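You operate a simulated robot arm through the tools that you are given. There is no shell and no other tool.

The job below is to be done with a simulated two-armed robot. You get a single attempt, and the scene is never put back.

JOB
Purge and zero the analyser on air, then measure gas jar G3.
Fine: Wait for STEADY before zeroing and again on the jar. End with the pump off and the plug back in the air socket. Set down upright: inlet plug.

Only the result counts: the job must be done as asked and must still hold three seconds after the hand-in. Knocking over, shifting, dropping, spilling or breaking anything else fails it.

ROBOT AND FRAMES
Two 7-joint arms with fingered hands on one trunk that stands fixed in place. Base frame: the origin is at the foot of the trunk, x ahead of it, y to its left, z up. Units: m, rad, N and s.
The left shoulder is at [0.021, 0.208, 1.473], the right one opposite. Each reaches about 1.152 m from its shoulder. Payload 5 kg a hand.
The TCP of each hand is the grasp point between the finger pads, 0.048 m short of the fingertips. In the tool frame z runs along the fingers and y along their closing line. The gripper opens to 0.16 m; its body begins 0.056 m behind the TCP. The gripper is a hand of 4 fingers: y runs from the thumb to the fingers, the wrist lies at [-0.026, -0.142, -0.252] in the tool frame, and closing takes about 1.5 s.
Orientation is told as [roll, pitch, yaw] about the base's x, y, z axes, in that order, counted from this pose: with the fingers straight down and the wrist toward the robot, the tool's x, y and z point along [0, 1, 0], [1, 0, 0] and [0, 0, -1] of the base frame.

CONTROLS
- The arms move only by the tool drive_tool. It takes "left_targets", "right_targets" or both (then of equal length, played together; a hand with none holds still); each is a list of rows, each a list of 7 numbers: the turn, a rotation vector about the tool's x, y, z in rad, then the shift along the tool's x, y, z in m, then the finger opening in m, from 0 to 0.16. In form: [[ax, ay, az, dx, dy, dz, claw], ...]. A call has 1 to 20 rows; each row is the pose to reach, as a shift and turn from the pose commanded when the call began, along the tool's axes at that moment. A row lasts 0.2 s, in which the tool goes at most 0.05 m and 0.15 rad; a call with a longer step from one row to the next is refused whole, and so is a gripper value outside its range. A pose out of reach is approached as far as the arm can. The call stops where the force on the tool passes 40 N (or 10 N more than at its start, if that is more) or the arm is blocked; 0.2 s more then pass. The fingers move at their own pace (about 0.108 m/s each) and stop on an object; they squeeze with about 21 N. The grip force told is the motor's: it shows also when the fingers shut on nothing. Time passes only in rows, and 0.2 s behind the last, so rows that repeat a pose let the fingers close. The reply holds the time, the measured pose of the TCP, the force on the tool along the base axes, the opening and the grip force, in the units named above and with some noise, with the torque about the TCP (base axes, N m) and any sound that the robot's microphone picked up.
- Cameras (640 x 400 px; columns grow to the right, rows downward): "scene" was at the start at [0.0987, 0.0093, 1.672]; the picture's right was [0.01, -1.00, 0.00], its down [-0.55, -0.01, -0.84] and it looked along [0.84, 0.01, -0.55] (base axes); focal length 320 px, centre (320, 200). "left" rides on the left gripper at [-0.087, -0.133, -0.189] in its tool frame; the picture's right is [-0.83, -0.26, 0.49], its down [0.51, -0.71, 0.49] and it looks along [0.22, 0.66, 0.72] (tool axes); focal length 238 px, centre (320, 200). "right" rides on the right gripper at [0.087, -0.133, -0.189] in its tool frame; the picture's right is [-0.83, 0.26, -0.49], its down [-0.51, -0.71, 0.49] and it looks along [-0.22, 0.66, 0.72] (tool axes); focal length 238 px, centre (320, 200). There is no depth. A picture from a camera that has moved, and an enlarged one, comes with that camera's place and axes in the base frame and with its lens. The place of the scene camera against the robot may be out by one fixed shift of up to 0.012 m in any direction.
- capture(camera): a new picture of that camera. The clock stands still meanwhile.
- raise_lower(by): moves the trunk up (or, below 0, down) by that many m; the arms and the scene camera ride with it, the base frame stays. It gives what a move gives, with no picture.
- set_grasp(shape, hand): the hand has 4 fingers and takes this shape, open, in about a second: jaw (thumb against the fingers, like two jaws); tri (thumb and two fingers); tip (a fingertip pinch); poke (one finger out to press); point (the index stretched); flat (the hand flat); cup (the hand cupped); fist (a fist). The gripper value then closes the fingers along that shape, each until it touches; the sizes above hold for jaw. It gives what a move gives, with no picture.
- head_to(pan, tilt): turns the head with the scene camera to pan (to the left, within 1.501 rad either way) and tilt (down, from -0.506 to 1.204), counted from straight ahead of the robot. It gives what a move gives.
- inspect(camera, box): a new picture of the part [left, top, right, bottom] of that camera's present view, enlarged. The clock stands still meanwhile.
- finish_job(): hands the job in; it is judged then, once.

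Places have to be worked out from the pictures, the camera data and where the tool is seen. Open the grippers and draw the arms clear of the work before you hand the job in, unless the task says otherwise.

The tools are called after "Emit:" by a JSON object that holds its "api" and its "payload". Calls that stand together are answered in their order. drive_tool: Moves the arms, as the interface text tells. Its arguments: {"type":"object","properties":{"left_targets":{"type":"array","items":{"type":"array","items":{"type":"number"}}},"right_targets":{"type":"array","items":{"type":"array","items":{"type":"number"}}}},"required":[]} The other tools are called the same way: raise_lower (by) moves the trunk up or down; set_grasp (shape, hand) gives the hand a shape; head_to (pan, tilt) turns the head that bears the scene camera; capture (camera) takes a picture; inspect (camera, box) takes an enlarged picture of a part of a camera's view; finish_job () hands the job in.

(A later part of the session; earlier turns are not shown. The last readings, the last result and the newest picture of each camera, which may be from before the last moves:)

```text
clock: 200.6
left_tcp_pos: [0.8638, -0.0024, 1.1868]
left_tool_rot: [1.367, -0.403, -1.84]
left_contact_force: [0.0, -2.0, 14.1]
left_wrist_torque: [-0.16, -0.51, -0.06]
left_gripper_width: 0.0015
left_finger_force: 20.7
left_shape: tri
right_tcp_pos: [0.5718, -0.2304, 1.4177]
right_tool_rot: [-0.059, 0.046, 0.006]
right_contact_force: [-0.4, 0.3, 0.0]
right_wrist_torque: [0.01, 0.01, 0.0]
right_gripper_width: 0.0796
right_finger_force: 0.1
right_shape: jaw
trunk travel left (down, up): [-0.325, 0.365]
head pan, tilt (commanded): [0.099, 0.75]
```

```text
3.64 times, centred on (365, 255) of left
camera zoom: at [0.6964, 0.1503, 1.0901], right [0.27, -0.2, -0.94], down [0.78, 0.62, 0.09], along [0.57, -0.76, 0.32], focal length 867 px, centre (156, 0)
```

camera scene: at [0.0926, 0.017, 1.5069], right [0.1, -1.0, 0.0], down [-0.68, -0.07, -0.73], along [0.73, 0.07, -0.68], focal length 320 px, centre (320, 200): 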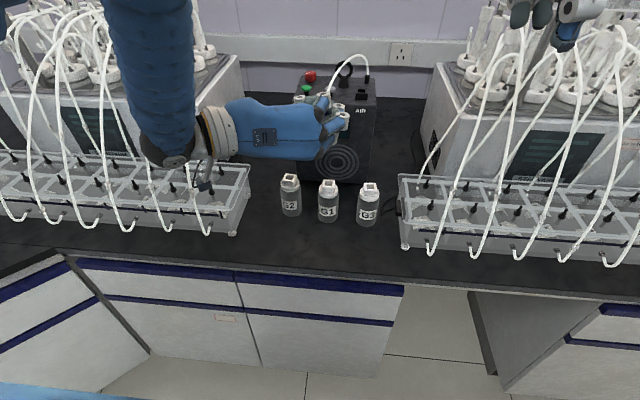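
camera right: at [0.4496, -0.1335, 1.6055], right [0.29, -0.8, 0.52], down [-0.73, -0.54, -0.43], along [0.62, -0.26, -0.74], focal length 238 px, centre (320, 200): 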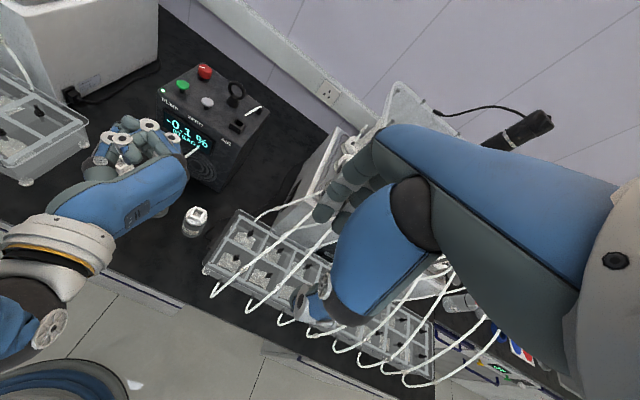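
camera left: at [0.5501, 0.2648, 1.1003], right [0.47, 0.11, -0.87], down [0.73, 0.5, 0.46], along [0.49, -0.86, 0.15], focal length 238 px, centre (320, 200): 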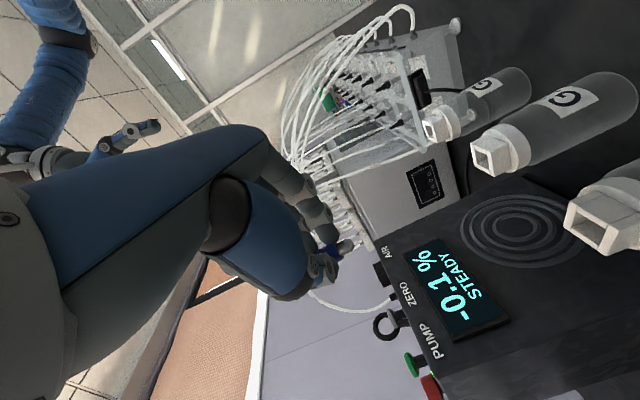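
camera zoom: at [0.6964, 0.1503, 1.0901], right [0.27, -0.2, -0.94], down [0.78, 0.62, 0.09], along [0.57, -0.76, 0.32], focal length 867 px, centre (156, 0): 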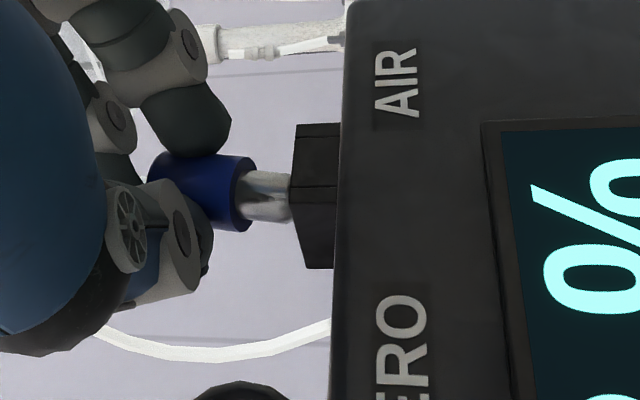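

The force rose to 14 N with the tip still at the rim, so I back off 4 mm and look carefully at what is touching, including the hand's underside near the buttons.

Emit:
{"api": "drive_tool", "payload": {"left_targets": [[0, 0, 0, 0.0045, 0.0019, -0.001, 0.0], [0, 0, 0, 0.0063, 0.0027, -0.0013, 0.0]]}}

Emit:
{"api": "inspect", "payload": {"camera": "scene", "box": [280, 60, 400, 150]}}

Emit:
{"api": "inspect", "payload": {"camera": "left", "box": [310, 220, 390, 290]}}

Emit:
{"api": "inspect", "payload": {"camera": "right", "box": [160, 60, 280, 170]}}

```text
clock: 201.2
left_tcp_pos: [0.8647, -0.0026, 1.1872]
left_tool_rot: [1.358, -0.4, -1.835]
left_contact_force: [-0.2, 0.0, -0.3]
left_wrist_torque: [0.02, -0.01, 0.03]
left_gripper_width: 0.0014
left_finger_force: 20.5
left_shape: tri
right_tcp_pos: [0.5736, -0.23, 1.4181]
right_tool_rot: [-0.06, 0.045, 0.006]
right_contact_force: [0.2, 0.6, -0.5]
right_wrist_torque: [0.01, 0.01, -0.04]
right_gripper_width: 0.08
right_finger_force: 0.1
right_shape: jaw
trunk travel left (down, up): [-0.325, 0.365]
head pan, tilt (commanded): [0.099, 0.75]
```

```text
4.44 times, centred on (340, 105) of scene
camera zoom: at [0.0921, 0.0163, 1.5069], right [0.1, -1.0, 0.0], down [-0.68, -0.07, -0.73], along [0.73, 0.07, -0.68], focal length 1423 px, centre (231, 622)
```

zoom: 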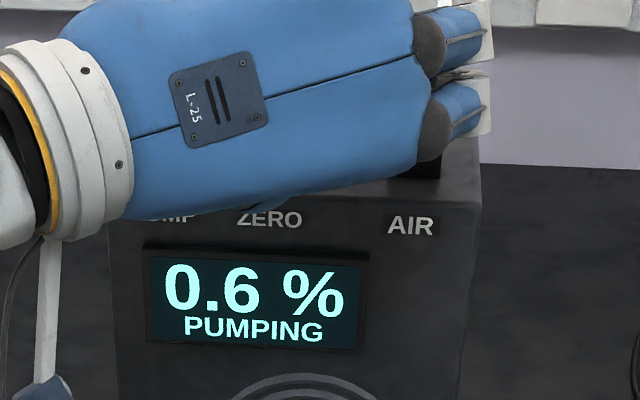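

```text
5.71 times, centred on (350, 255) of left
camera zoom: at [0.6955, 0.1513, 1.0936], right [0.26, -0.19, -0.95], down [0.78, 0.62, 0.08], along [0.58, -0.76, 0.31], focal length 1362 px, centre (149, -114)
```

zoom: 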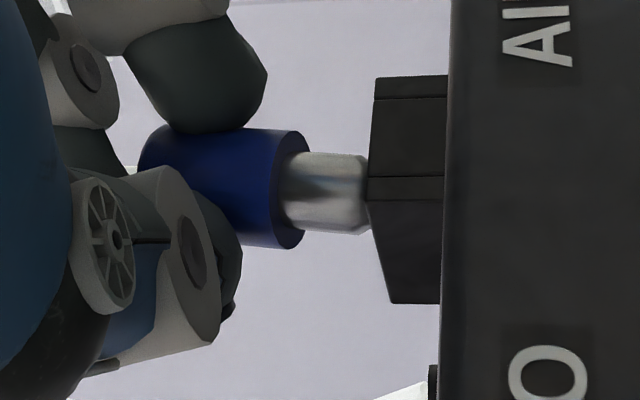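

```text
3.64 times, centred on (220, 115) of right
camera zoom: at [0.448, -0.1334, 1.6061], right [0.29, -0.8, 0.52], down [-0.73, -0.54, -0.43], along [0.62, -0.26, -0.74], focal length 867 px, centre (684, 509)
```

zoom: 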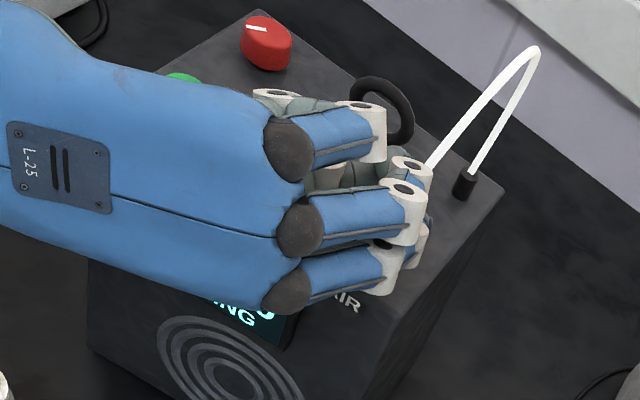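

No other part is touching; the display still says PUMPING (0.6 %). The last contact pushed the nose toward −y, so the hole lies a bit more to the right. I shift (+1, −3) mm and lower again in 1.5 mm steps.

Emit:
{"api": "drive_tool", "payload": {"left_targets": [[0, 0, 0, -0.0003, 0.0012, 0.001, 0.0], [0, 0, 0, -0.0006, 0.0024, 0.0019, 0.0], [0, 0, 0, -0.002, 0.0018, 0.0022, 0.0], [0, 0, 0, -0.0033, 0.0012, 0.0025, 0.0], [0, 0, 0, -0.0047, 0.0007, 0.0028, 0.0]]}}

Emit:
{"api": "inspect", "payload": {"camera": "left", "box": [310, 220, 390, 290]}}

```text
clock: 202.3
left_tcp_pos: [0.866, -0.0057, 1.1848]
left_tool_rot: [1.363, -0.402, -1.836]
left_contact_force: [0.2, -0.2, -0.5]
left_wrist_torque: [-0.02, 0.01, -0.01]
left_gripper_width: 0.001
left_finger_force: 20.4
left_shape: tri
right_tcp_pos: [0.5727, -0.2306, 1.4163]
right_tool_rot: [-0.058, 0.047, 0.004]
right_contact_force: [-0.3, 0.6, -0.4]
right_wrist_torque: [-0.02, -0.02, 0.0]
right_gripper_width: 0.0799
right_finger_force: 0.0
right_shape: jaw
trunk travel left (down, up): [-0.325, 0.365]
head pan, tilt (commanded): [0.099, 0.75]
```

```text
5.71 times, centred on (350, 255) of left
camera zoom: at [0.6975, 0.1478, 1.09], right [0.26, -0.19, -0.95], down [0.78, 0.62, 0.09], along [0.57, -0.76, 0.31], focal length 1362 px, centre (149, -114)
```

zoom: 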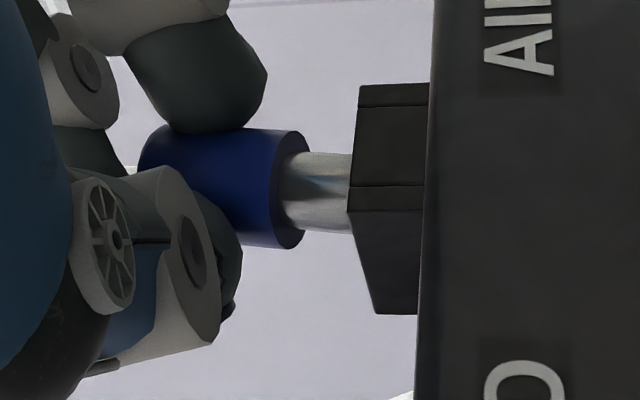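

No contact this time, so the nose is entering the hole. I keep lowering in 2 mm steps.

Emit:
{"api": "drive_tool", "payload": {"left_targets": [[0, 0, 0, -0.0018, -0.0008, 0.0004, 0.0], [0, 0, 0, -0.0036, -0.0016, 0.0008, 0.0], [0, 0, 0, -0.0054, -0.0023, 0.0012, 0.0], [0, 0, 0, -0.0063, -0.0027, 0.0013, 0.0]]}}

Emit:
{"api": "inspect", "payload": {"camera": "left", "box": [310, 220, 390, 290]}}

```text
clock: 203.3
left_tcp_pos: [0.8649, -0.0054, 1.1774]
left_tool_rot: [1.364, -0.403, -1.835]
left_contact_force: [0.3, -0.1, -1.4]
left_wrist_torque: [0.01, 0.06, -0.02]
left_gripper_width: 0.0011
left_finger_force: 20.5
left_shape: tri
right_tcp_pos: [0.5731, -0.2309, 1.4173]
right_tool_rot: [-0.06, 0.046, 0.005]
right_contact_force: [-0.5, -0.5, -0.9]
right_wrist_torque: [-0.01, -0.03, -0.03]
right_gripper_width: 0.08
right_finger_force: 0.0
right_shape: jaw
trunk travel left (down, up): [-0.325, 0.365]
head pan, tilt (commanded): [0.099, 0.75]
```

```text
5.71 times, centred on (350, 255) of left
camera zoom: at [0.6972, 0.148, 1.0832], right [0.26, -0.2, -0.95], down [0.78, 0.62, 0.09], along [0.57, -0.76, 0.31], focal length 1362 px, centre (149, -114)
```

zoom: 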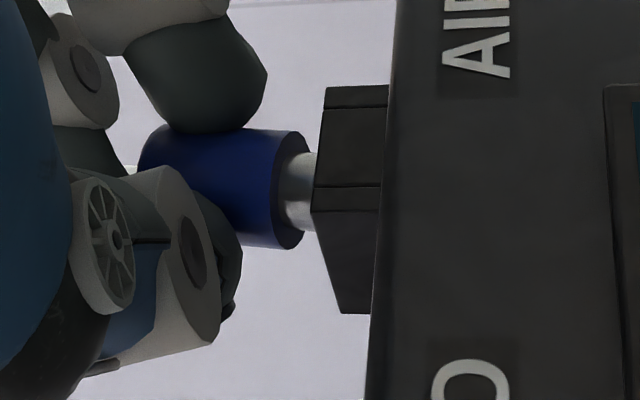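

The nose is going in cleanly with no force. About 6 mm remain; I continue in small steps until the body meets the rim.

Emit:
{"api": "drive_tool", "payload": {"left_targets": [[0, 0, 0, -0.0018, -0.0008, 0.0004, 0.0], [0, 0, 0, -0.0036, -0.0016, 0.0008, 0.0], [0, 0, 0, -0.0045, -0.0019, 0.001, 0.0], [0, 0, 0, -0.0054, -0.0023, 0.0012, 0.0]]}}

Emit:
{"api": "inspect", "payload": {"camera": "left", "box": [310, 220, 390, 290]}}

Emit:
{"api": "inspect", "payload": {"camera": "scene", "box": [280, 60, 400, 150]}}

```text
clock: 204.3
left_tcp_pos: [0.8658, -0.0055, 1.1723]
left_tool_rot: [1.361, -0.4, -1.837]
left_contact_force: [-0.8, 0.0, -2.1]
left_wrist_torque: [0.02, 0.03, 0.01]
left_gripper_width: 0.0012
left_finger_force: 21.2
left_shape: tri
right_tcp_pos: [0.5733, -0.2308, 1.4169]
right_tool_rot: [-0.06, 0.048, 0.006]
right_contact_force: [0.1, -0.3, 0.1]
right_wrist_torque: [0.0, 0.04, -0.01]
right_gripper_width: 0.0797
right_finger_force: 0.0
right_shape: jaw
trunk travel left (down, up): [-0.325, 0.365]
head pan, tilt (commanded): [0.099, 0.75]
```

```text
5.71 times, centred on (350, 255) of left
camera zoom: at [0.6974, 0.1484, 1.0777], right [0.26, -0.2, -0.95], down [0.78, 0.62, 0.09], along [0.57, -0.76, 0.31], focal length 1362 px, centre (149, -114)
```

zoom: 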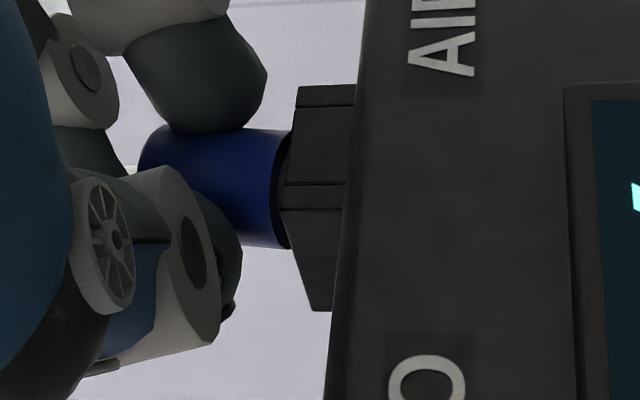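

```text
4.44 times, centred on (340, 105) of scene
camera zoom: at [0.0922, 0.0162, 1.507], right [0.1, -1.0, 0.0], down [-0.68, -0.07, -0.73], along [0.73, 0.07, -0.68], focal length 1423 px, centre (231, 622)
```

zoom: 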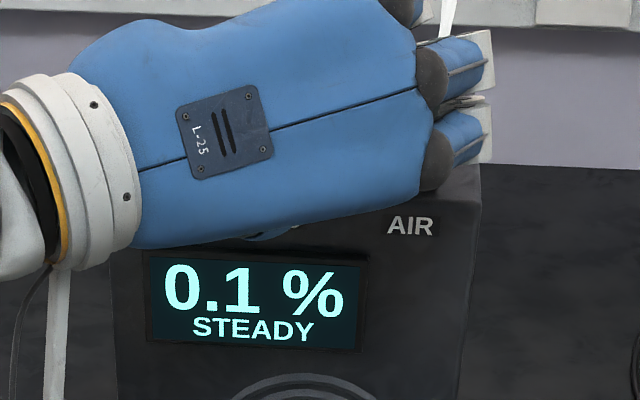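

The nose is fully in and the display reads 0.1 % STEADY on air. I lower the last millimetres until light contact.

Emit:
{"api": "drive_tool", "payload": {"left_targets": [[0, 0, 0, -0.0009, -0.0004, 0.0002, 0.0], [0, 0, 0, -0.0018, -0.0008, 0.0004, 0.0]]}}

Emit:
{"api": "inspect", "payload": {"camera": "left", "box": [310, 220, 390, 290]}}

```text
clock: 204.9
left_tcp_pos: [0.8649, -0.0058, 1.1706]
left_tool_rot: [1.364, -0.401, -1.837]
left_contact_force: [-1.2, 1.4, 3.2]
left_wrist_torque: [-0.1, -0.09, -0.01]
left_gripper_width: 0.0013
left_finger_force: 21.1
left_shape: tri
right_tcp_pos: [0.5734, -0.2303, 1.4162]
right_tool_rot: [-0.06, 0.045, 0.005]
right_contact_force: [0.1, -0.8, 0.0]
right_wrist_torque: [0.01, 0.01, -0.01]
right_gripper_width: 0.08
right_finger_force: 0.0
right_shape: jaw
trunk travel left (down, up): [-0.325, 0.365]
head pan, tilt (commanded): [0.099, 0.75]
```

```text
5.71 times, centred on (350, 255) of left
camera zoom: at [0.6975, 0.1484, 1.0764], right [0.26, -0.2, -0.94], down [0.78, 0.62, 0.09], along [0.57, -0.76, 0.32], focal length 1362 px, centre (149, -114)
```

zoom: 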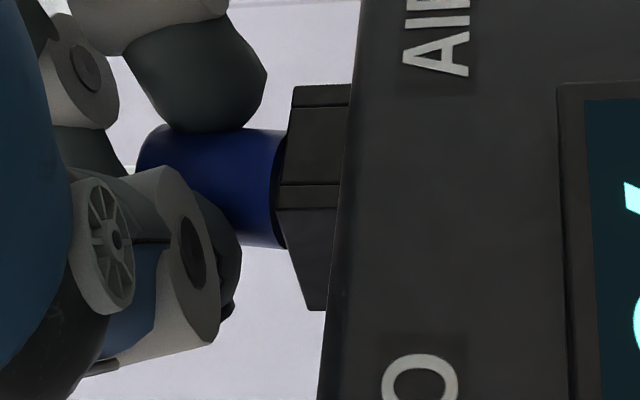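

Light contact (3 N): the plug is seated in AIR. I open the fingers slowly and check that it stays upright.

Emit:
{"api": "drive_tool", "payload": {"left_targets": [[0, 0, 0, 0, 0, 0, 0.004], [0, 0, 0, 0, 0, 0, 0.008], [0, 0, 0, 0, 0, 0, 0.012], [0, 0, 0, 0, 0, 0, 0.016], [0, 0, 0, 0, 0, 0, 0.02], [0, 0, 0, 0, 0, 0, 0.025], [0, 0, 0, 0, 0, 0, 0.03]]}}

Emit:
{"api": "inspect", "payload": {"camera": "left", "box": [310, 220, 390, 290]}}

Emit:
{"api": "inspect", "payload": {"camera": "right", "box": [160, 60, 280, 170]}}

```text
clock: 206.6
left_tcp_pos: [0.8647, -0.0046, 1.1693]
left_tool_rot: [1.361, -0.4, -1.837]
left_contact_force: [-0.4, 0.6, 0.3]
left_wrist_torque: [-0.01, -0.02, -0.02]
left_gripper_width: 0.0297
left_finger_force: 0.2
left_shape: tri
right_tcp_pos: [0.5727, -0.2297, 1.4175]
right_tool_rot: [-0.058, 0.045, 0.006]
right_contact_force: [0.3, 0.5, 0.7]
right_wrist_torque: [-0.04, -0.02, 0.02]
right_gripper_width: 0.0797
right_finger_force: 0.1
right_shape: jaw
trunk travel left (down, up): [-0.325, 0.365]
head pan, tilt (commanded): [0.099, 0.75]
```

```text
5.71 times, centred on (350, 255) of left
camera zoom: at [0.6975, 0.1483, 1.0757], right [0.26, -0.2, -0.95], down [0.78, 0.62, 0.09], along [0.57, -0.76, 0.31], focal length 1362 px, centre (149, -114)
```

zoom: 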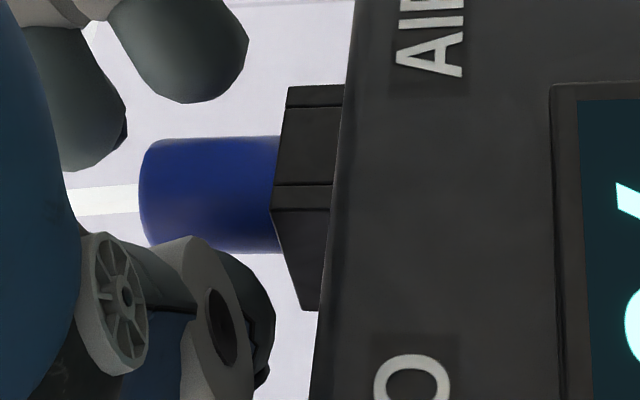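

```text
3.64 times, centred on (220, 115) of right
camera zoom: at [0.448, -0.1334, 1.6062], right [0.29, -0.8, 0.52], down [-0.73, -0.54, -0.43], along [0.62, -0.26, -0.74], focal length 867 px, centre (684, 509)
```

zoom: 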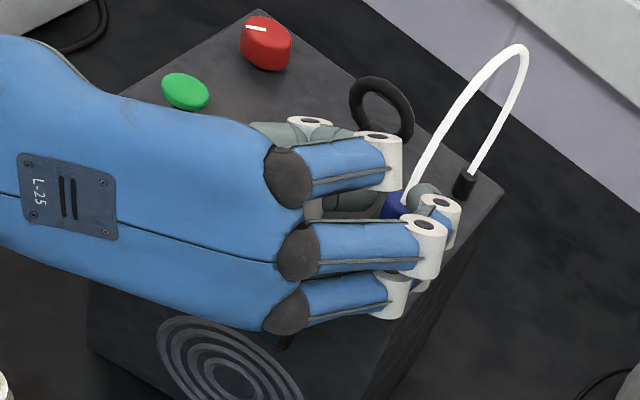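

The plug stands upright in the AIR socket. I open a little more and back the hand straight out along its fingers.

Emit:
{"api": "drive_tool", "payload": {"left_targets": [[0, 0, 0, 0, 0, 0, 0.04], [0, 0, 0, 0, 0, -0.015, 0.04], [0, 0, 0, 0, 0, -0.035, 0.04], [0, 0, 0, 0, 0, -0.06, 0.04], [0, 0, 0, 0.0, 0, -0.09, 0.04], [0, 0, 0, 0.02, 0.01, -0.12, 0.04]]}}

Emit:
{"api": "inspect", "payload": {"camera": "scene", "box": [290, 50, 400, 150]}}

Emit:
{"api": "inspect", "payload": {"camera": "right", "box": [150, 50, 290, 180]}}

```text
clock: 207.9
left_tcp_pos: [0.753, 0.0322, 1.2155]
left_tool_rot: [1.364, -0.4, -1.838]
left_contact_force: [-1.0, 0.0, -0.3]
left_wrist_torque: [-0.01, -0.01, 0.04]
left_gripper_width: 0.0399
left_finger_force: 0.0
left_shape: tri
right_tcp_pos: [0.5701, -0.2305, 1.4182]
right_tool_rot: [-0.062, 0.044, 0.006]
right_contact_force: [-1.2, -0.4, 0.8]
right_wrist_torque: [-0.01, -0.1, 0.01]
right_gripper_width: 0.0799
right_finger_force: 0.0
right_shape: jaw
trunk travel left (down, up): [-0.325, 0.365]
head pan, tilt (commanded): [0.099, 0.75]
```

```text
4.00 times, centred on (345, 100) of scene
camera zoom: at [0.09, 0.0161, 1.5072], right [0.1, -1.0, 0.0], down [-0.68, -0.07, -0.73], along [0.73, 0.07, -0.68], focal length 1281 px, centre (220, 600)
```

zoom: 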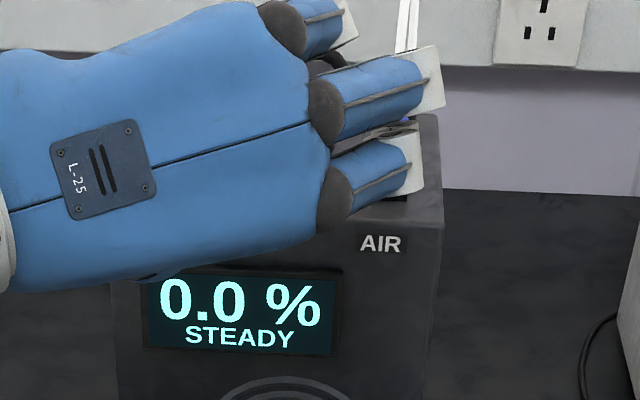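

```text
3.08 times, centred on (220, 115) of right
camera zoom: at [0.4454, -0.1336, 1.6073], right [0.29, -0.8, 0.52], down [-0.73, -0.54, -0.43], along [0.63, -0.26, -0.74], focal length 733 px, centre (628, 462)
```

zoom: 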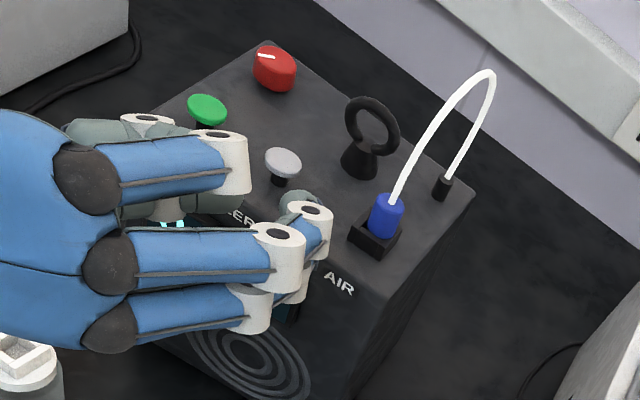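

The plug is upright in AIR and the reading is 0.0 % STEADY. Now I draw the left hand back and up, and turn it to fingers-down for pressing PUMP.

Emit:
{"api": "drive_tool", "payload": {"left_targets": [[0, 0, 0, 0.006, -0.006, -0.045, 0.04], [0, 0, 0, 0.012, -0.013, -0.09, 0.04], [0, 0, 0, 0.0184, -0.0196, -0.1337, 0.04], [0.0672, -0.1062, -0.0237, 0.0184, -0.0196, -0.1337, 0.04], [0.1343, -0.2125, -0.0474, 0.0184, -0.0196, -0.1337, 0.04], [0.2015, -0.3187, -0.0711, 0.0184, -0.0196, -0.1337, 0.04], [0.2687, -0.4249, -0.0948, 0.0184, -0.0196, -0.1337, 0.04], [0.3359, -0.5312, -0.1185, 0.0184, -0.0196, -0.1337, 0.04], [0.403, -0.6374, -0.1421, 0.0184, -0.0196, -0.1337, 0.04], [0.4702, -0.7436, -0.1658, 0.0184, -0.0196, -0.1337, 0.04], [0.5374, -0.8499, -0.1895, 0.0184, -0.0196, -0.1337, 0.04], [0.6046, -0.9561, -0.2132, 0.0184, -0.0196, -0.1337, 0.04], [0.6717, -1.0624, -0.2369, 0.0184, -0.0196, -0.1337, 0.04], [0.7389, -1.1686, -0.2606, 0.0184, -0.0196, -0.1337, 0.04]]}}

Emit:
{"api": "set_grasp", "payload": {"hand": "left", "shape": "poke"}}

Emit:
{"api": "capture", "payload": {"camera": "scene"}}

```text
clock: 210.9
left_tcp_pos: [0.6459, 0.1007, 1.2477]
left_tool_rot: [-0.002, 0.001, -1.198]
left_contact_force: [1.0, 0.1, 0.2]
left_wrist_torque: [0.05, 0.1, -0.03]
left_gripper_width: 0.0394
left_finger_force: 0.1
left_shape: tri
right_tcp_pos: [0.5747, -0.2327, 1.4163]
right_tool_rot: [-0.058, 0.046, 0.006]
right_contact_force: [0.3, -0.5, 0.3]
right_wrist_torque: [0.08, 0.05, 0.01]
right_gripper_width: 0.0798
right_finger_force: 0.0
right_shape: jaw
trunk travel left (down, up): [-0.325, 0.365]
head pan, tilt (commanded): [0.099, 0.75]
```

```text
clock: 211.8
left_tcp_pos: [0.6473, 0.0997, 1.2496]
left_tool_rot: [0.001, -0.001, -1.197]
left_contact_force: [-0.3, 0.0, 0.1]
left_wrist_torque: [0.0, 0.02, -0.01]
left_gripper_width: 0.0
left_finger_force: 0.0
left_shape: poke
right_tcp_pos: [0.5729, -0.231, 1.4166]
right_tool_rot: [-0.059, 0.048, 0.005]
right_contact_force: [0.1, -0.9, 0.2]
right_wrist_torque: [0.01, 0.02, 0.01]
right_gripper_width: 0.0798
right_finger_force: 0.1
right_shape: jaw
trunk travel left (down, up): [-0.325, 0.365]
head pan, tilt (commanded): [0.099, 0.75]
```

```text
taken
camera scene: at [0.0922, 0.016, 1.507], right [0.1, -1.0, 0.0], down [-0.68, -0.07, -0.73], along [0.73, 0.07, -0.68], focal length 320 px, centre (320, 200)
```

scene: 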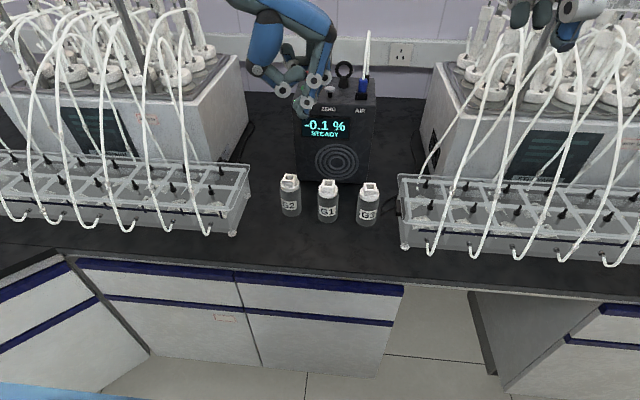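

Everything is in place; only G2 still needs putting back, after the pump. I turn the poking hand to yaw 0 and move it in front of and above the PUMP button.

Emit:
{"api": "drive_tool", "payload": {"left_targets": [[0, 0, -0.133, 0.0067, -0.0019, -0.0056, 0], [0, 0, -0.267, 0.0134, -0.0038, -0.0111, 0], [0, 0, -0.4, 0.0201, -0.0058, -0.0167, 0], [0, 0, -0.533, 0.0268, -0.0077, -0.0222, 0], [0, 0, -0.667, 0.0336, -0.0096, -0.0278, 0], [0, 0, -0.8, 0.0403, -0.0115, -0.0333, 0], [0, 0, -0.933, 0.047, -0.0135, -0.0389, 0], [0, 0, -1.067, 0.0537, -0.0154, -0.0444, 0], [0, 0, -1.198, 0.0604, -0.0173, -0.05, 0]]}}

Emit:
{"api": "drive_tool", "payload": {"left_targets": [[0, 0, 0, 0, 0.04, 0, 0], [0, 0, 0, 0, 0.08, 0, 0], [0, 0, 0, 0, 0.12, 0, 0], [0, 0, 0, 0, 0.16, 0.0, 0], [0, 0, 0, 0, 0.195, 0.02, 0], [0, 0, 0, 0, 0.198, 0.06, 0]]}}

Emit:
{"api": "inspect", "payload": {"camera": "scene", "box": [260, 40, 400, 150]}}

Emit:
{"api": "inspect", "payload": {"camera": "right", "box": [130, 40, 290, 180]}}

Emit:
{"api": "inspect", "payload": {"camera": "left", "box": [240, 140, 480, 340]}}

```text
clock: 213.8
left_tcp_pos: [0.695, 0.1371, 1.2969]
left_tool_rot: [0.0, -0.002, 0.0]
left_contact_force: [-0.3, 0.2, 0.0]
left_wrist_torque: [0.0, -0.01, 0.04]
left_gripper_width: 0.0
left_finger_force: 0.1
left_shape: poke
right_tcp_pos: [0.5737, -0.2314, 1.4162]
right_tool_rot: [-0.057, 0.046, 0.006]
right_contact_force: [-0.7, -0.3, -0.2]
right_wrist_torque: [0.04, 0.04, -0.02]
right_gripper_width: 0.0801
right_finger_force: 0.0
right_shape: jaw
trunk travel left (down, up): [-0.325, 0.365]
head pan, tilt (commanded): [0.099, 0.75]
```

```text
clock: 215.2
left_tcp_pos: [0.8915, 0.137, 1.2397]
left_tool_rot: [-0.001, -0.002, -0.001]
left_contact_force: [1.1, 0.6, 1.6]
left_wrist_torque: [0.04, 0.09, -0.06]
left_gripper_width: 0.0001
left_finger_force: 0.0
left_shape: poke
right_tcp_pos: [0.5736, -0.2298, 1.4171]
right_tool_rot: [-0.06, 0.047, 0.007]
right_contact_force: [-0.1, 0.3, 0.1]
right_wrist_torque: [-0.01, 0.02, 0.02]
right_gripper_width: 0.0799
right_finger_force: 0.0
right_shape: jaw
trunk travel left (down, up): [-0.325, 0.365]
head pan, tilt (commanded): [0.099, 0.75]
```

```text
3.64 times, centred on (330, 95) of scene
camera zoom: at [0.0926, 0.0162, 1.5069], right [0.1, -1.0, 0.0], down [-0.68, -0.07, -0.73], along [0.73, 0.07, -0.68], focal length 1164 px, centre (284, 582)
```

zoom: 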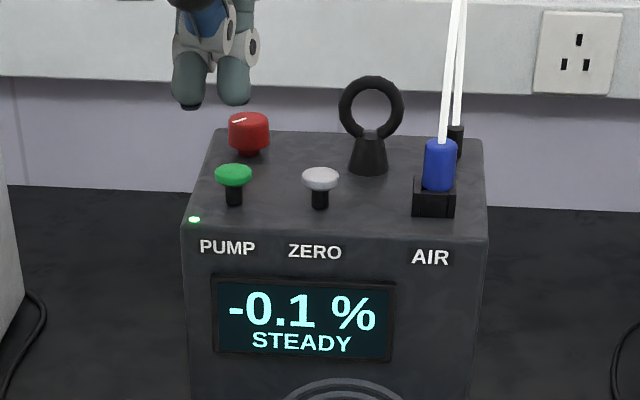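

```text
2.86 times, centred on (210, 110) of right
camera zoom: at [0.4486, -0.1335, 1.6059], right [0.29, -0.8, 0.52], down [-0.73, -0.54, -0.43], along [0.62, -0.26, -0.74], focal length 681 px, centre (634, 457)
```

zoom: 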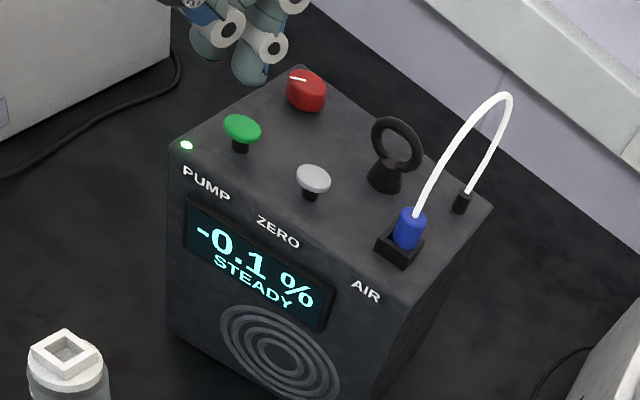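

```text
2.00 times, centred on (360, 240) of left
camera zoom: at [0.7599, 0.0502, 1.4291], right [-0.26, -0.83, -0.49], down [-0.71, 0.51, -0.49], along [0.66, 0.22, -0.72], focal length 477 px, centre (240, 120)
```

zoom: 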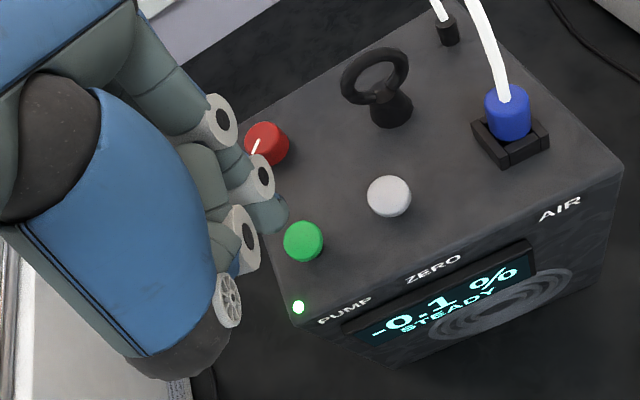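

The plug in AIR looks exactly as at the start. I shift 6.5 mm forward to my earlier press position and lower to just above the PUMP button.

Emit:
{"api": "drive_tool", "payload": {"left_targets": [[0, 0, 0, 0.001, 0.0065, 0.012, 0], [0, 0, 0, 0.001, 0.0065, 0.024, 0], [0, 0, 0, 0.001, 0.0065, 0.035, 0]]}}

Emit:
{"api": "inspect", "payload": {"camera": "scene", "box": [280, 50, 380, 140]}}

Emit:
{"api": "inspect", "payload": {"camera": "left", "box": [280, 180, 440, 340]}}

Emit:
{"api": "inspect", "payload": {"camera": "right", "box": [150, 40, 250, 140]}}

```text
clock: 216.1
left_tcp_pos: [0.8995, 0.139, 1.2041]
left_tool_rot: [0.0, -0.001, -0.003]
left_contact_force: [0.3, -0.8, -0.4]
left_wrist_torque: [-0.02, 0.0, 0.02]
left_gripper_width: 0.0001
left_finger_force: 0.0
left_shape: poke
right_tcp_pos: [0.5744, -0.2307, 1.4174]
right_tool_rot: [-0.061, 0.047, 0.005]
right_contact_force: [0.4, -0.1, 0.3]
right_wrist_torque: [-0.02, 0.05, 0.0]
right_gripper_width: 0.0798
right_finger_force: 0.1
right_shape: jaw
trunk travel left (down, up): [-0.325, 0.365]
head pan, tilt (commanded): [0.099, 0.75]
```

```text
4.44 times, centred on (330, 95) of scene
camera zoom: at [0.0925, 0.0163, 1.507], right [0.1, -1.0, 0.0], down [-0.68, -0.07, -0.73], along [0.73, 0.07, -0.68], focal length 1423 px, centre (276, 667)
```

zoom: 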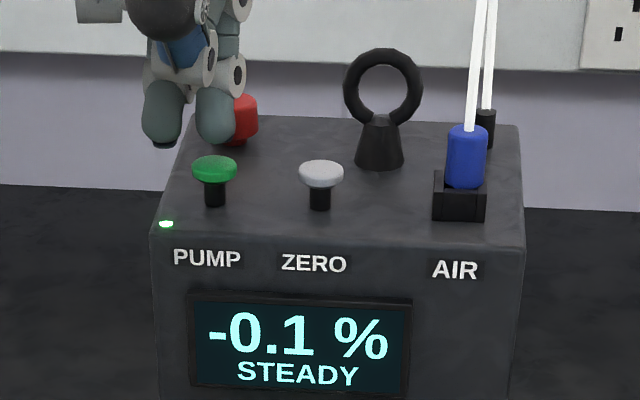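

```text
2.50 times, centred on (360, 260) of left
camera zoom: at [0.767, 0.0519, 1.393], right [-0.26, -0.83, -0.49], down [-0.71, 0.51, -0.49], along [0.66, 0.22, -0.72], focal length 596 px, centre (220, 50)
```

zoom: 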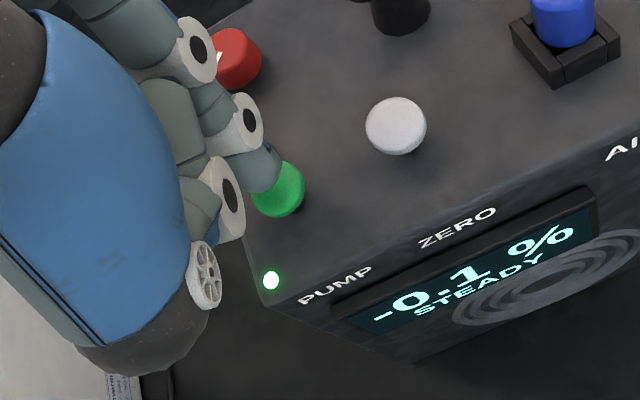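

```text
4.00 times, centred on (200, 90) of right
camera zoom: at [0.4483, -0.1334, 1.6061], right [0.29, -0.8, 0.52], down [-0.73, -0.54, -0.43], along [0.62, -0.26, -0.74], focal length 953 px, centre (800, 640)
```

zoom: 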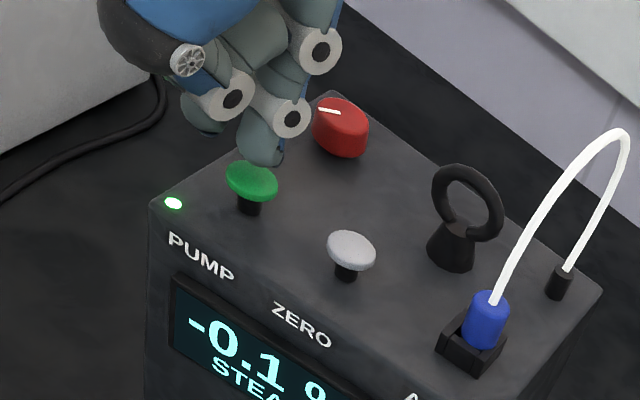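

The alignment matches my first successful press. I press down 20 mm in steps to the same depth (TCP z ≈ 1.184).

Emit:
{"api": "drive_tool", "payload": {"left_targets": [[0, 0, 0, 0, 0, 0.008, 0], [0, 0, 0, 0, 0, 0.014, 0], [0, 0, 0, 0, 0, 0.017, 0], [0, 0, 0, 0, 0, 0.019, 0], [0, 0, 0, 0, 0, 0.021, 0]]}}

Emit:
{"api": "inspect", "payload": {"camera": "scene", "box": [280, 50, 380, 140]}}

```text
clock: 217.2
left_tcp_pos: [0.8994, 0.1376, 1.1827]
left_tool_rot: [0.0, -0.001, -0.002]
left_contact_force: [0.1, 0.2, 2.8]
left_wrist_torque: [-0.01, -0.02, -0.02]
left_gripper_width: 0.0001
left_finger_force: 0.1
left_shape: poke
right_tcp_pos: [0.5734, -0.2311, 1.4172]
right_tool_rot: [-0.057, 0.046, 0.004]
right_contact_force: [-0.7, -0.8, 0.1]
right_wrist_torque: [0.01, -0.01, -0.04]
right_gripper_width: 0.0799
right_finger_force: 0.0
right_shape: jaw
trunk travel left (down, up): [-0.325, 0.365]
head pan, tilt (commanded): [0.099, 0.75]
heard: click
```

```text
4.44 times, centred on (330, 95) of scene
camera zoom: at [0.0917, 0.0163, 1.507], right [0.1, -1.0, 0.0], down [-0.68, -0.07, -0.73], along [0.73, 0.07, -0.68], focal length 1423 px, centre (276, 667)
```

zoom: 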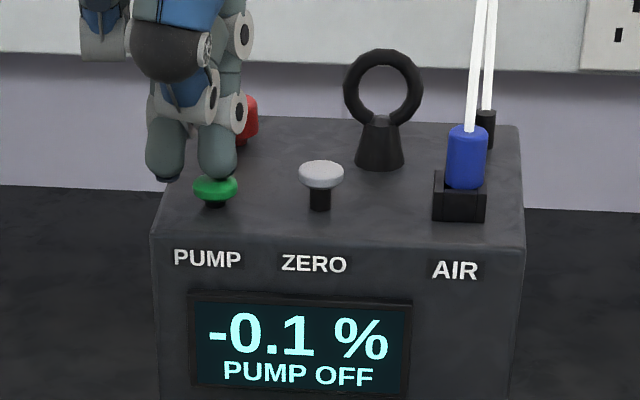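

Click: PUMP OFF, with the plug in AIR. I lift the finger straight up and retreat; then I'll set jar G2, nudged about 1.6 cm by the plug, back in its place.

Emit:
{"api": "drive_tool", "payload": {"left_targets": [[0, 0, 0, 0, 0, -0.02, 0], [0, 0, 0, 0, 0, -0.06, 0], [0, 0, 0, 0, -0.02, -0.1, 0], [0, 0, 0, 0, -0.06, -0.12, 0], [0, 0, 0, 0, -0.105, -0.125, 0], [0, 0, 0, 0.0, -0.15, -0.125, 0], [0, 0, 0, 0.01, -0.19, -0.12, 0]]}}

Emit:
{"api": "set_grasp", "payload": {"hand": "left", "shape": "jaw"}}

Emit:
{"api": "capture", "payload": {"camera": "scene"}}

Emit:
{"api": "inspect", "payload": {"camera": "scene", "box": [260, 150, 400, 240]}}

Emit:
{"api": "inspect", "payload": {"camera": "right", "box": [60, 120, 240, 260]}}

```text
clock: 218.8
left_tcp_pos: [0.7087, 0.1493, 1.3046]
left_tool_rot: [0.001, -0.001, -0.001]
left_contact_force: [-0.4, -0.5, 0.6]
left_wrist_torque: [-0.03, -0.1, 0.0]
left_gripper_width: 0.0002
left_finger_force: 0.0
left_shape: poke
right_tcp_pos: [0.5716, -0.2291, 1.418]
right_tool_rot: [-0.061, 0.044, 0.005]
right_contact_force: [-0.5, 0.0, 0.3]
right_wrist_torque: [-0.08, -0.08, -0.03]
right_gripper_width: 0.0801
right_finger_force: 0.0
right_shape: jaw
trunk travel left (down, up): [-0.325, 0.365]
head pan, tilt (commanded): [0.099, 0.75]
```

```text
clock: 219.8
left_tcp_pos: [0.7104, 0.1493, 1.3017]
left_tool_rot: [-0.001, -0.002, -0.002]
left_contact_force: [-0.2, 0.0, 0.3]
left_wrist_torque: [-0.04, 0.0, 0.01]
left_gripper_width: 0.1599
left_finger_force: 0.1
left_shape: jaw
right_tcp_pos: [0.5728, -0.2296, 1.4171]
right_tool_rot: [-0.059, 0.044, 0.005]
right_contact_force: [-0.7, 0.0, -0.3]
right_wrist_torque: [0.0, -0.02, -0.01]
right_gripper_width: 0.08
right_finger_force: 0.0
right_shape: jaw
trunk travel left (down, up): [-0.325, 0.365]
head pan, tilt (commanded): [0.099, 0.75]
```

```text
taken
camera scene: at [0.0916, 0.0164, 1.507], right [0.1, -1.0, 0.0], down [-0.68, -0.07, -0.73], along [0.73, 0.07, -0.68], focal length 320 px, centre (320, 200)
```

scene: 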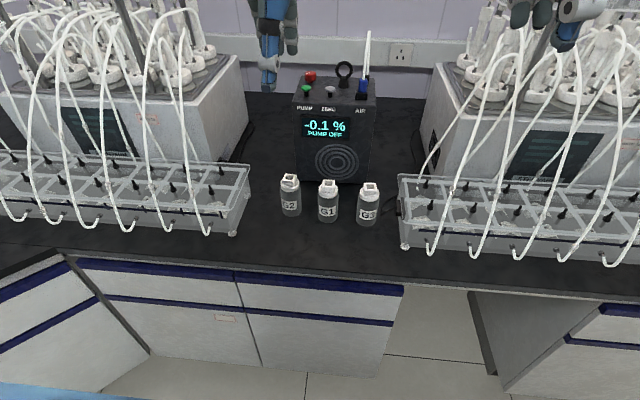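

```text
4.44 times, centred on (330, 195) of scene
camera zoom: at [0.0916, 0.0164, 1.507], right [0.1, -1.0, 0.0], down [-0.68, -0.07, -0.73], along [0.73, 0.07, -0.68], focal length 1423 px, centre (276, 222)
```

zoom: 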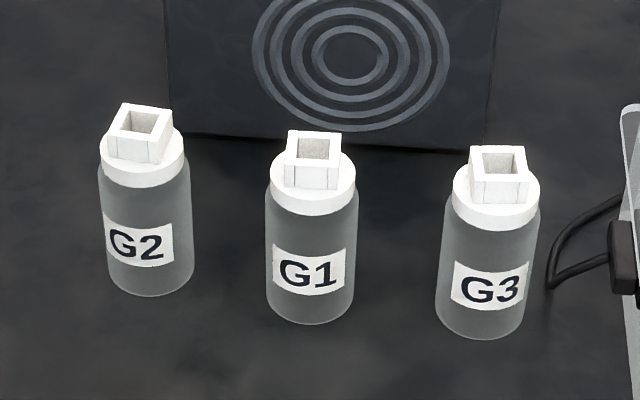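

```text
2.86 times, centred on (150, 190) of right
camera zoom: at [0.4474, -0.1333, 1.6063], right [0.29, -0.8, 0.52], down [-0.73, -0.54, -0.43], along [0.62, -0.26, -0.74], focal length 681 px, centre (806, 229)
```

zoom: 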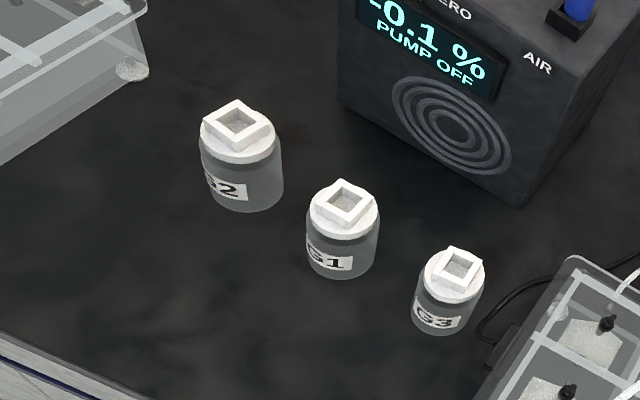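

G1 and G3 are where they started; G2 sits ~1.4 cm back and ~1 cm right of its place. I bring the open jaw hand above G2 and check the centring.

Emit:
{"api": "drive_tool", "payload": {"left_targets": [[0, 0, 0, 0.0005, 0.009, 0.045, 0.12], [0, 0, 0, 0.001, 0.0176, 0.09, 0.11], [0, 0, 0, 0.001, 0.0176, 0.135, 0.11], [0, 0, 0, 0.001, 0.0176, 0.18, 0.11]]}}

Emit:
{"api": "inspect", "payload": {"camera": "left", "box": [230, 130, 450, 330]}}

Emit:
{"api": "inspect", "payload": {"camera": "scene", "box": [240, 100, 360, 230]}}

Emit:
{"api": "inspect", "payload": {"camera": "right", "box": [60, 80, 220, 240]}}

```text
clock: 220.8
left_tcp_pos: [0.7296, 0.151, 1.1214]
left_tool_rot: [-0.001, -0.002, 0.0]
left_contact_force: [1.0, 1.2, 0.5]
left_wrist_torque: [-0.02, 0.21, -0.04]
left_gripper_width: 0.1106
left_finger_force: 0.1
left_shape: jaw
right_tcp_pos: [0.5742, -0.2302, 1.4163]
right_tool_rot: [-0.06, 0.049, 0.006]
right_contact_force: [1.1, -0.5, -0.6]
right_wrist_torque: [-0.03, 0.14, -0.01]
right_gripper_width: 0.0798
right_finger_force: 0.0
right_shape: jaw
trunk travel left (down, up): [-0.325, 0.365]
head pan, tilt (commanded): [0.099, 0.75]
```

```text
2.00 times, centred on (340, 230) of left
camera zoom: at [0.5974, 0.0634, 1.3093], right [-0.26, -0.83, -0.49], down [-0.71, 0.51, -0.49], along [0.66, 0.22, -0.72], focal length 477 px, centre (280, 140)
```

zoom: 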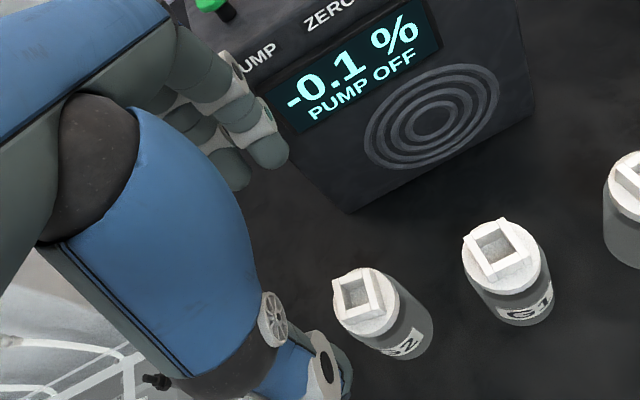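

```text
3.08 times, centred on (300, 165) of scene
camera zoom: at [0.0942, 0.0163, 1.5068], right [0.1, -1.0, 0.0], down [-0.68, -0.07, -0.73], along [0.73, 0.07, -0.68], focal length 985 px, centre (382, 308)
```

zoom: 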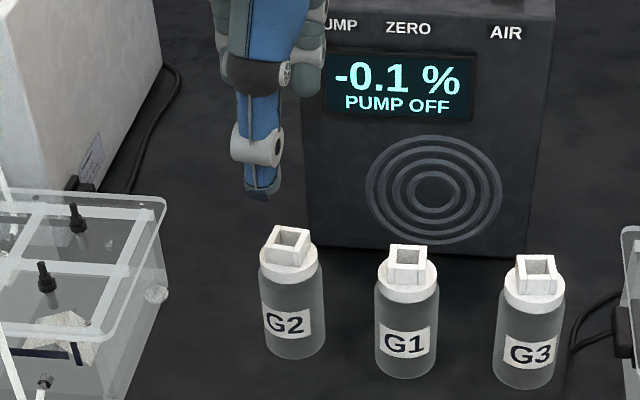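

```text
2.50 times, centred on (140, 160) of right
camera zoom: at [0.4505, -0.1333, 1.6051], right [0.29, -0.8, 0.52], down [-0.73, -0.54, -0.42], along [0.62, -0.26, -0.74], focal length 596 px, centre (770, 300)
```

zoom: 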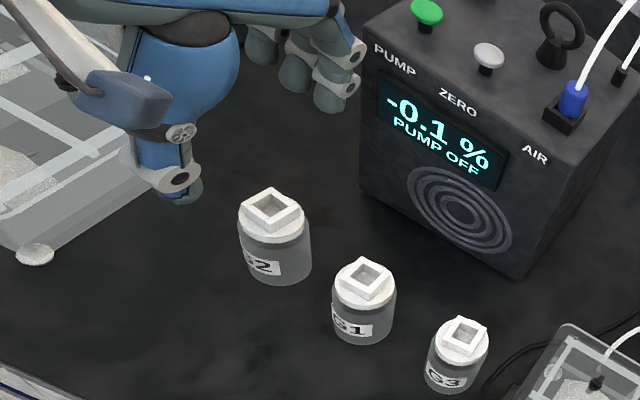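

G2's socket is at about (0.733, 0.152), nearly under the hand. I centre and descend around the jar to about 1 cm above the final grip height.

Emit:
{"api": "drive_tool", "payload": {"left_targets": [[0, 0, 0, 0.001, 0.0035, 0.03, 0.105], [0, 0, 0, 0.001, 0.0035, 0.07, 0.105], [0, 0, 0, 0.001, 0.0035, 0.11, 0.105], [0, 0, 0, 0.001, 0.0035, 0.14, 0.105], [0, 0, 0, 0.001, 0.0035, 0.155, 0.105]]}}

Emit:
{"api": "inspect", "payload": {"camera": "left", "box": [240, 150, 420, 330]}}

Emit:
{"api": "inspect", "payload": {"camera": "scene", "box": [250, 140, 360, 240]}}

Emit:
{"api": "inspect", "payload": {"camera": "right", "box": [60, 120, 200, 250]}}

```text
clock: 221.9
left_tcp_pos: [0.7283, 0.1515, 0.9684]
left_tool_rot: [-0.001, -0.002, -0.003]
left_contact_force: [0.1, 0.6, 0.7]
left_wrist_torque: [0.03, 0.0, 0.01]
left_gripper_width: 0.1052
left_finger_force: 0.0
left_shape: jaw
right_tcp_pos: [0.5727, -0.2295, 1.4165]
right_tool_rot: [-0.06, 0.046, 0.007]
right_contact_force: [0.0, -0.3, 0.1]
right_wrist_torque: [0.01, -0.03, -0.02]
right_gripper_width: 0.0801
right_finger_force: 0.1
right_shape: jaw
trunk travel left (down, up): [-0.325, 0.365]
head pan, tilt (commanded): [0.099, 0.75]
```

```text
2.22 times, centred on (330, 240) of left
camera zoom: at [0.5955, 0.0638, 1.1558], right [-0.26, -0.83, -0.49], down [-0.71, 0.51, -0.49], along [0.66, 0.22, -0.72], focal length 530 px, centre (298, 111)
```

zoom: 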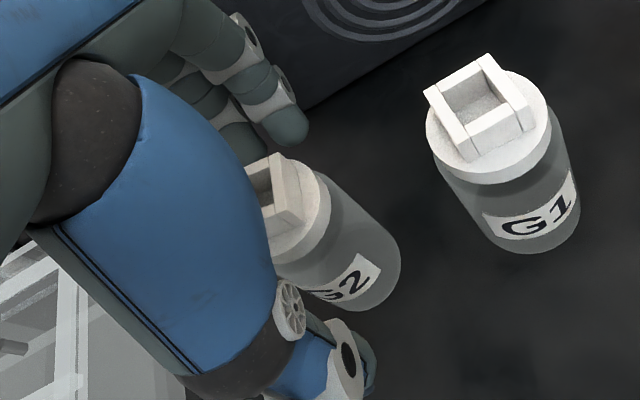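

```text
4.00 times, centred on (305, 190) of scene
camera zoom: at [0.0918, 0.0162, 1.507], right [0.1, -1.0, 0.0], down [-0.68, -0.07, -0.73], along [0.73, 0.07, -0.68], focal length 1281 px, centre (380, 240)
```

zoom: 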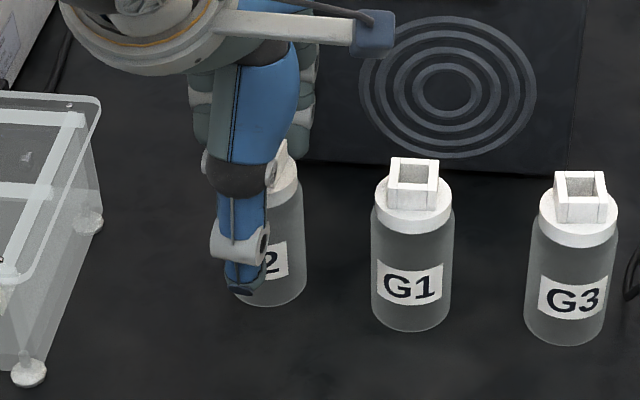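

```text
3.08 times, centred on (130, 185) of right
camera zoom: at [0.4476, -0.1335, 1.6063], right [0.29, -0.8, 0.52], down [-0.73, -0.54, -0.43], along [0.62, -0.26, -0.74], focal length 733 px, centre (905, 246)
```

zoom: 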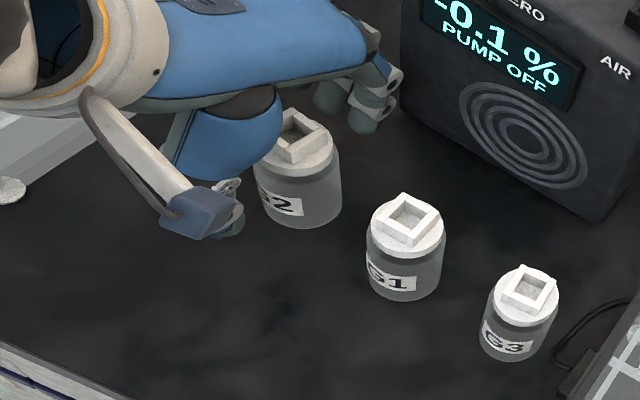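

The hand is centred on G2. I descend 13 mm more and close stepwise until it touches the jar on both sides.

Emit:
{"api": "drive_tool", "payload": {"left_targets": [[0, 0, 0, 0, 0, 0.006, 0.1], [0, 0, 0, 0, 0, 0.013, 0.09], [0, 0, 0, 0, 0, 0.013, 0.08], [0, 0, 0, 0, 0, 0.013, 0.072], [0, 0, 0, 0, 0, 0.013, 0.066], [0, 0, 0, 0, 0, 0.013, 0.062]]}}

Emit:
{"api": "inspect", "payload": {"camera": "left", "box": [240, 150, 420, 330]}}

Emit:
{"api": "inspect", "payload": {"camera": "scene", "box": [250, 140, 360, 240]}}

```text
clock: 223.3
left_tcp_pos: [0.7294, 0.1507, 0.9537]
left_tool_rot: [-0.003, -0.001, 0.0]
left_contact_force: [-0.7, 0.3, 0.0]
left_wrist_torque: [0.0, 0.01, -0.05]
left_gripper_width: 0.0625
left_finger_force: 0.1
left_shape: jaw
right_tcp_pos: [0.5733, -0.231, 1.4171]
right_tool_rot: [-0.057, 0.045, 0.004]
right_contact_force: [-0.3, 0.7, -0.2]
right_wrist_torque: [0.0, -0.03, 0.01]
right_gripper_width: 0.0802
right_finger_force: 0.0
right_shape: jaw
trunk travel left (down, up): [-0.325, 0.365]
head pan, tilt (commanded): [0.099, 0.75]
```

```text
2.22 times, centred on (330, 240) of left
camera zoom: at [0.5963, 0.064, 1.1432], right [-0.26, -0.83, -0.49], down [-0.71, 0.51, -0.49], along [0.66, 0.22, -0.72], focal length 530 px, centre (298, 111)
```

zoom: 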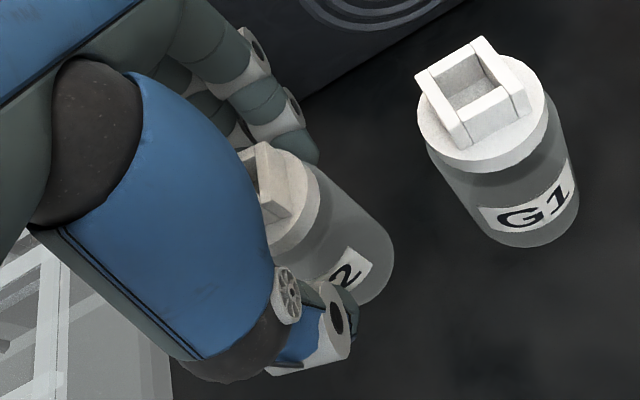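

```text
4.00 times, centred on (305, 190) of scene
camera zoom: at [0.092, 0.0162, 1.507], right [0.1, -1.0, 0.0], down [-0.68, -0.07, -0.73], along [0.73, 0.07, -0.68], focal length 1281 px, centre (380, 240)
```

zoom: 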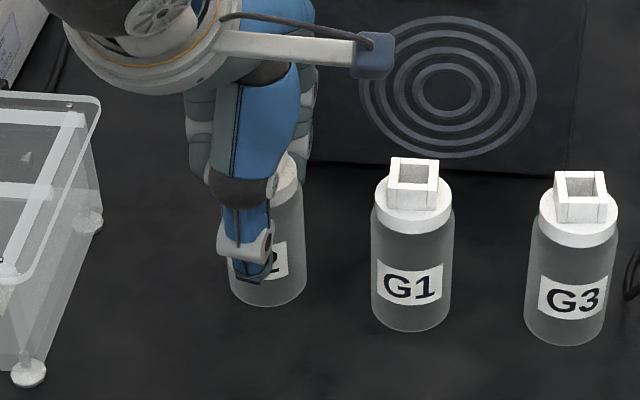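

Almost touching. I close the rest of the way gently and read the width at contact.

Emit:
{"api": "drive_tool", "payload": {"left_targets": [[0, 0, 0, 0, 0, 0, 0.058], [0, 0, 0, 0, 0, 0, 0.054], [0, 0, 0, 0, 0, 0, 0.05], [0, 0, 0, 0, 0, 0, 0.046]]}}

Emit:
{"api": "inspect", "payload": {"camera": "scene", "box": [250, 140, 360, 240]}}

```text
clock: 224.3
left_tcp_pos: [0.7271, 0.1497, 0.954]
left_tool_rot: [0.001, 0.0, -0.001]
left_contact_force: [-0.8, -0.5, -0.5]
left_wrist_torque: [0.03, 0.02, 0.0]
left_gripper_width: 0.048
left_finger_force: 20.9
left_shape: jaw
right_tcp_pos: [0.573, -0.2306, 1.4182]
right_tool_rot: [-0.058, 0.045, 0.004]
right_contact_force: [0.3, -0.6, -0.8]
right_wrist_torque: [-0.01, 0.05, 0.01]
right_gripper_width: 0.08
right_finger_force: 0.1
right_shape: jaw
trunk travel left (down, up): [-0.325, 0.365]
head pan, tilt (commanded): [0.099, 0.75]
```

```text
4.00 times, centred on (305, 190) of scene
camera zoom: at [0.0919, 0.0162, 1.507], right [0.1, -1.0, 0.0], down [-0.68, -0.07, -0.73], along [0.73, 0.07, -0.68], focal length 1281 px, centre (380, 240)
```

zoom: 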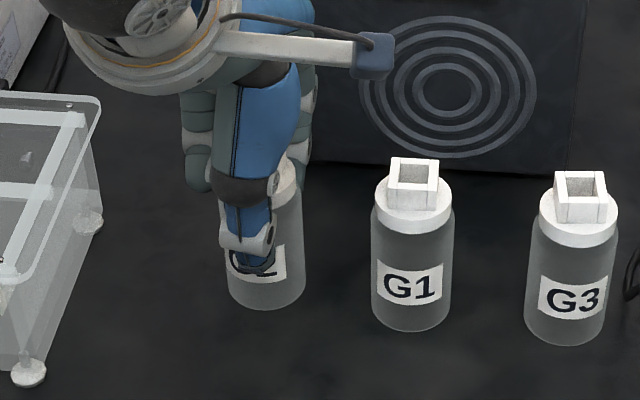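

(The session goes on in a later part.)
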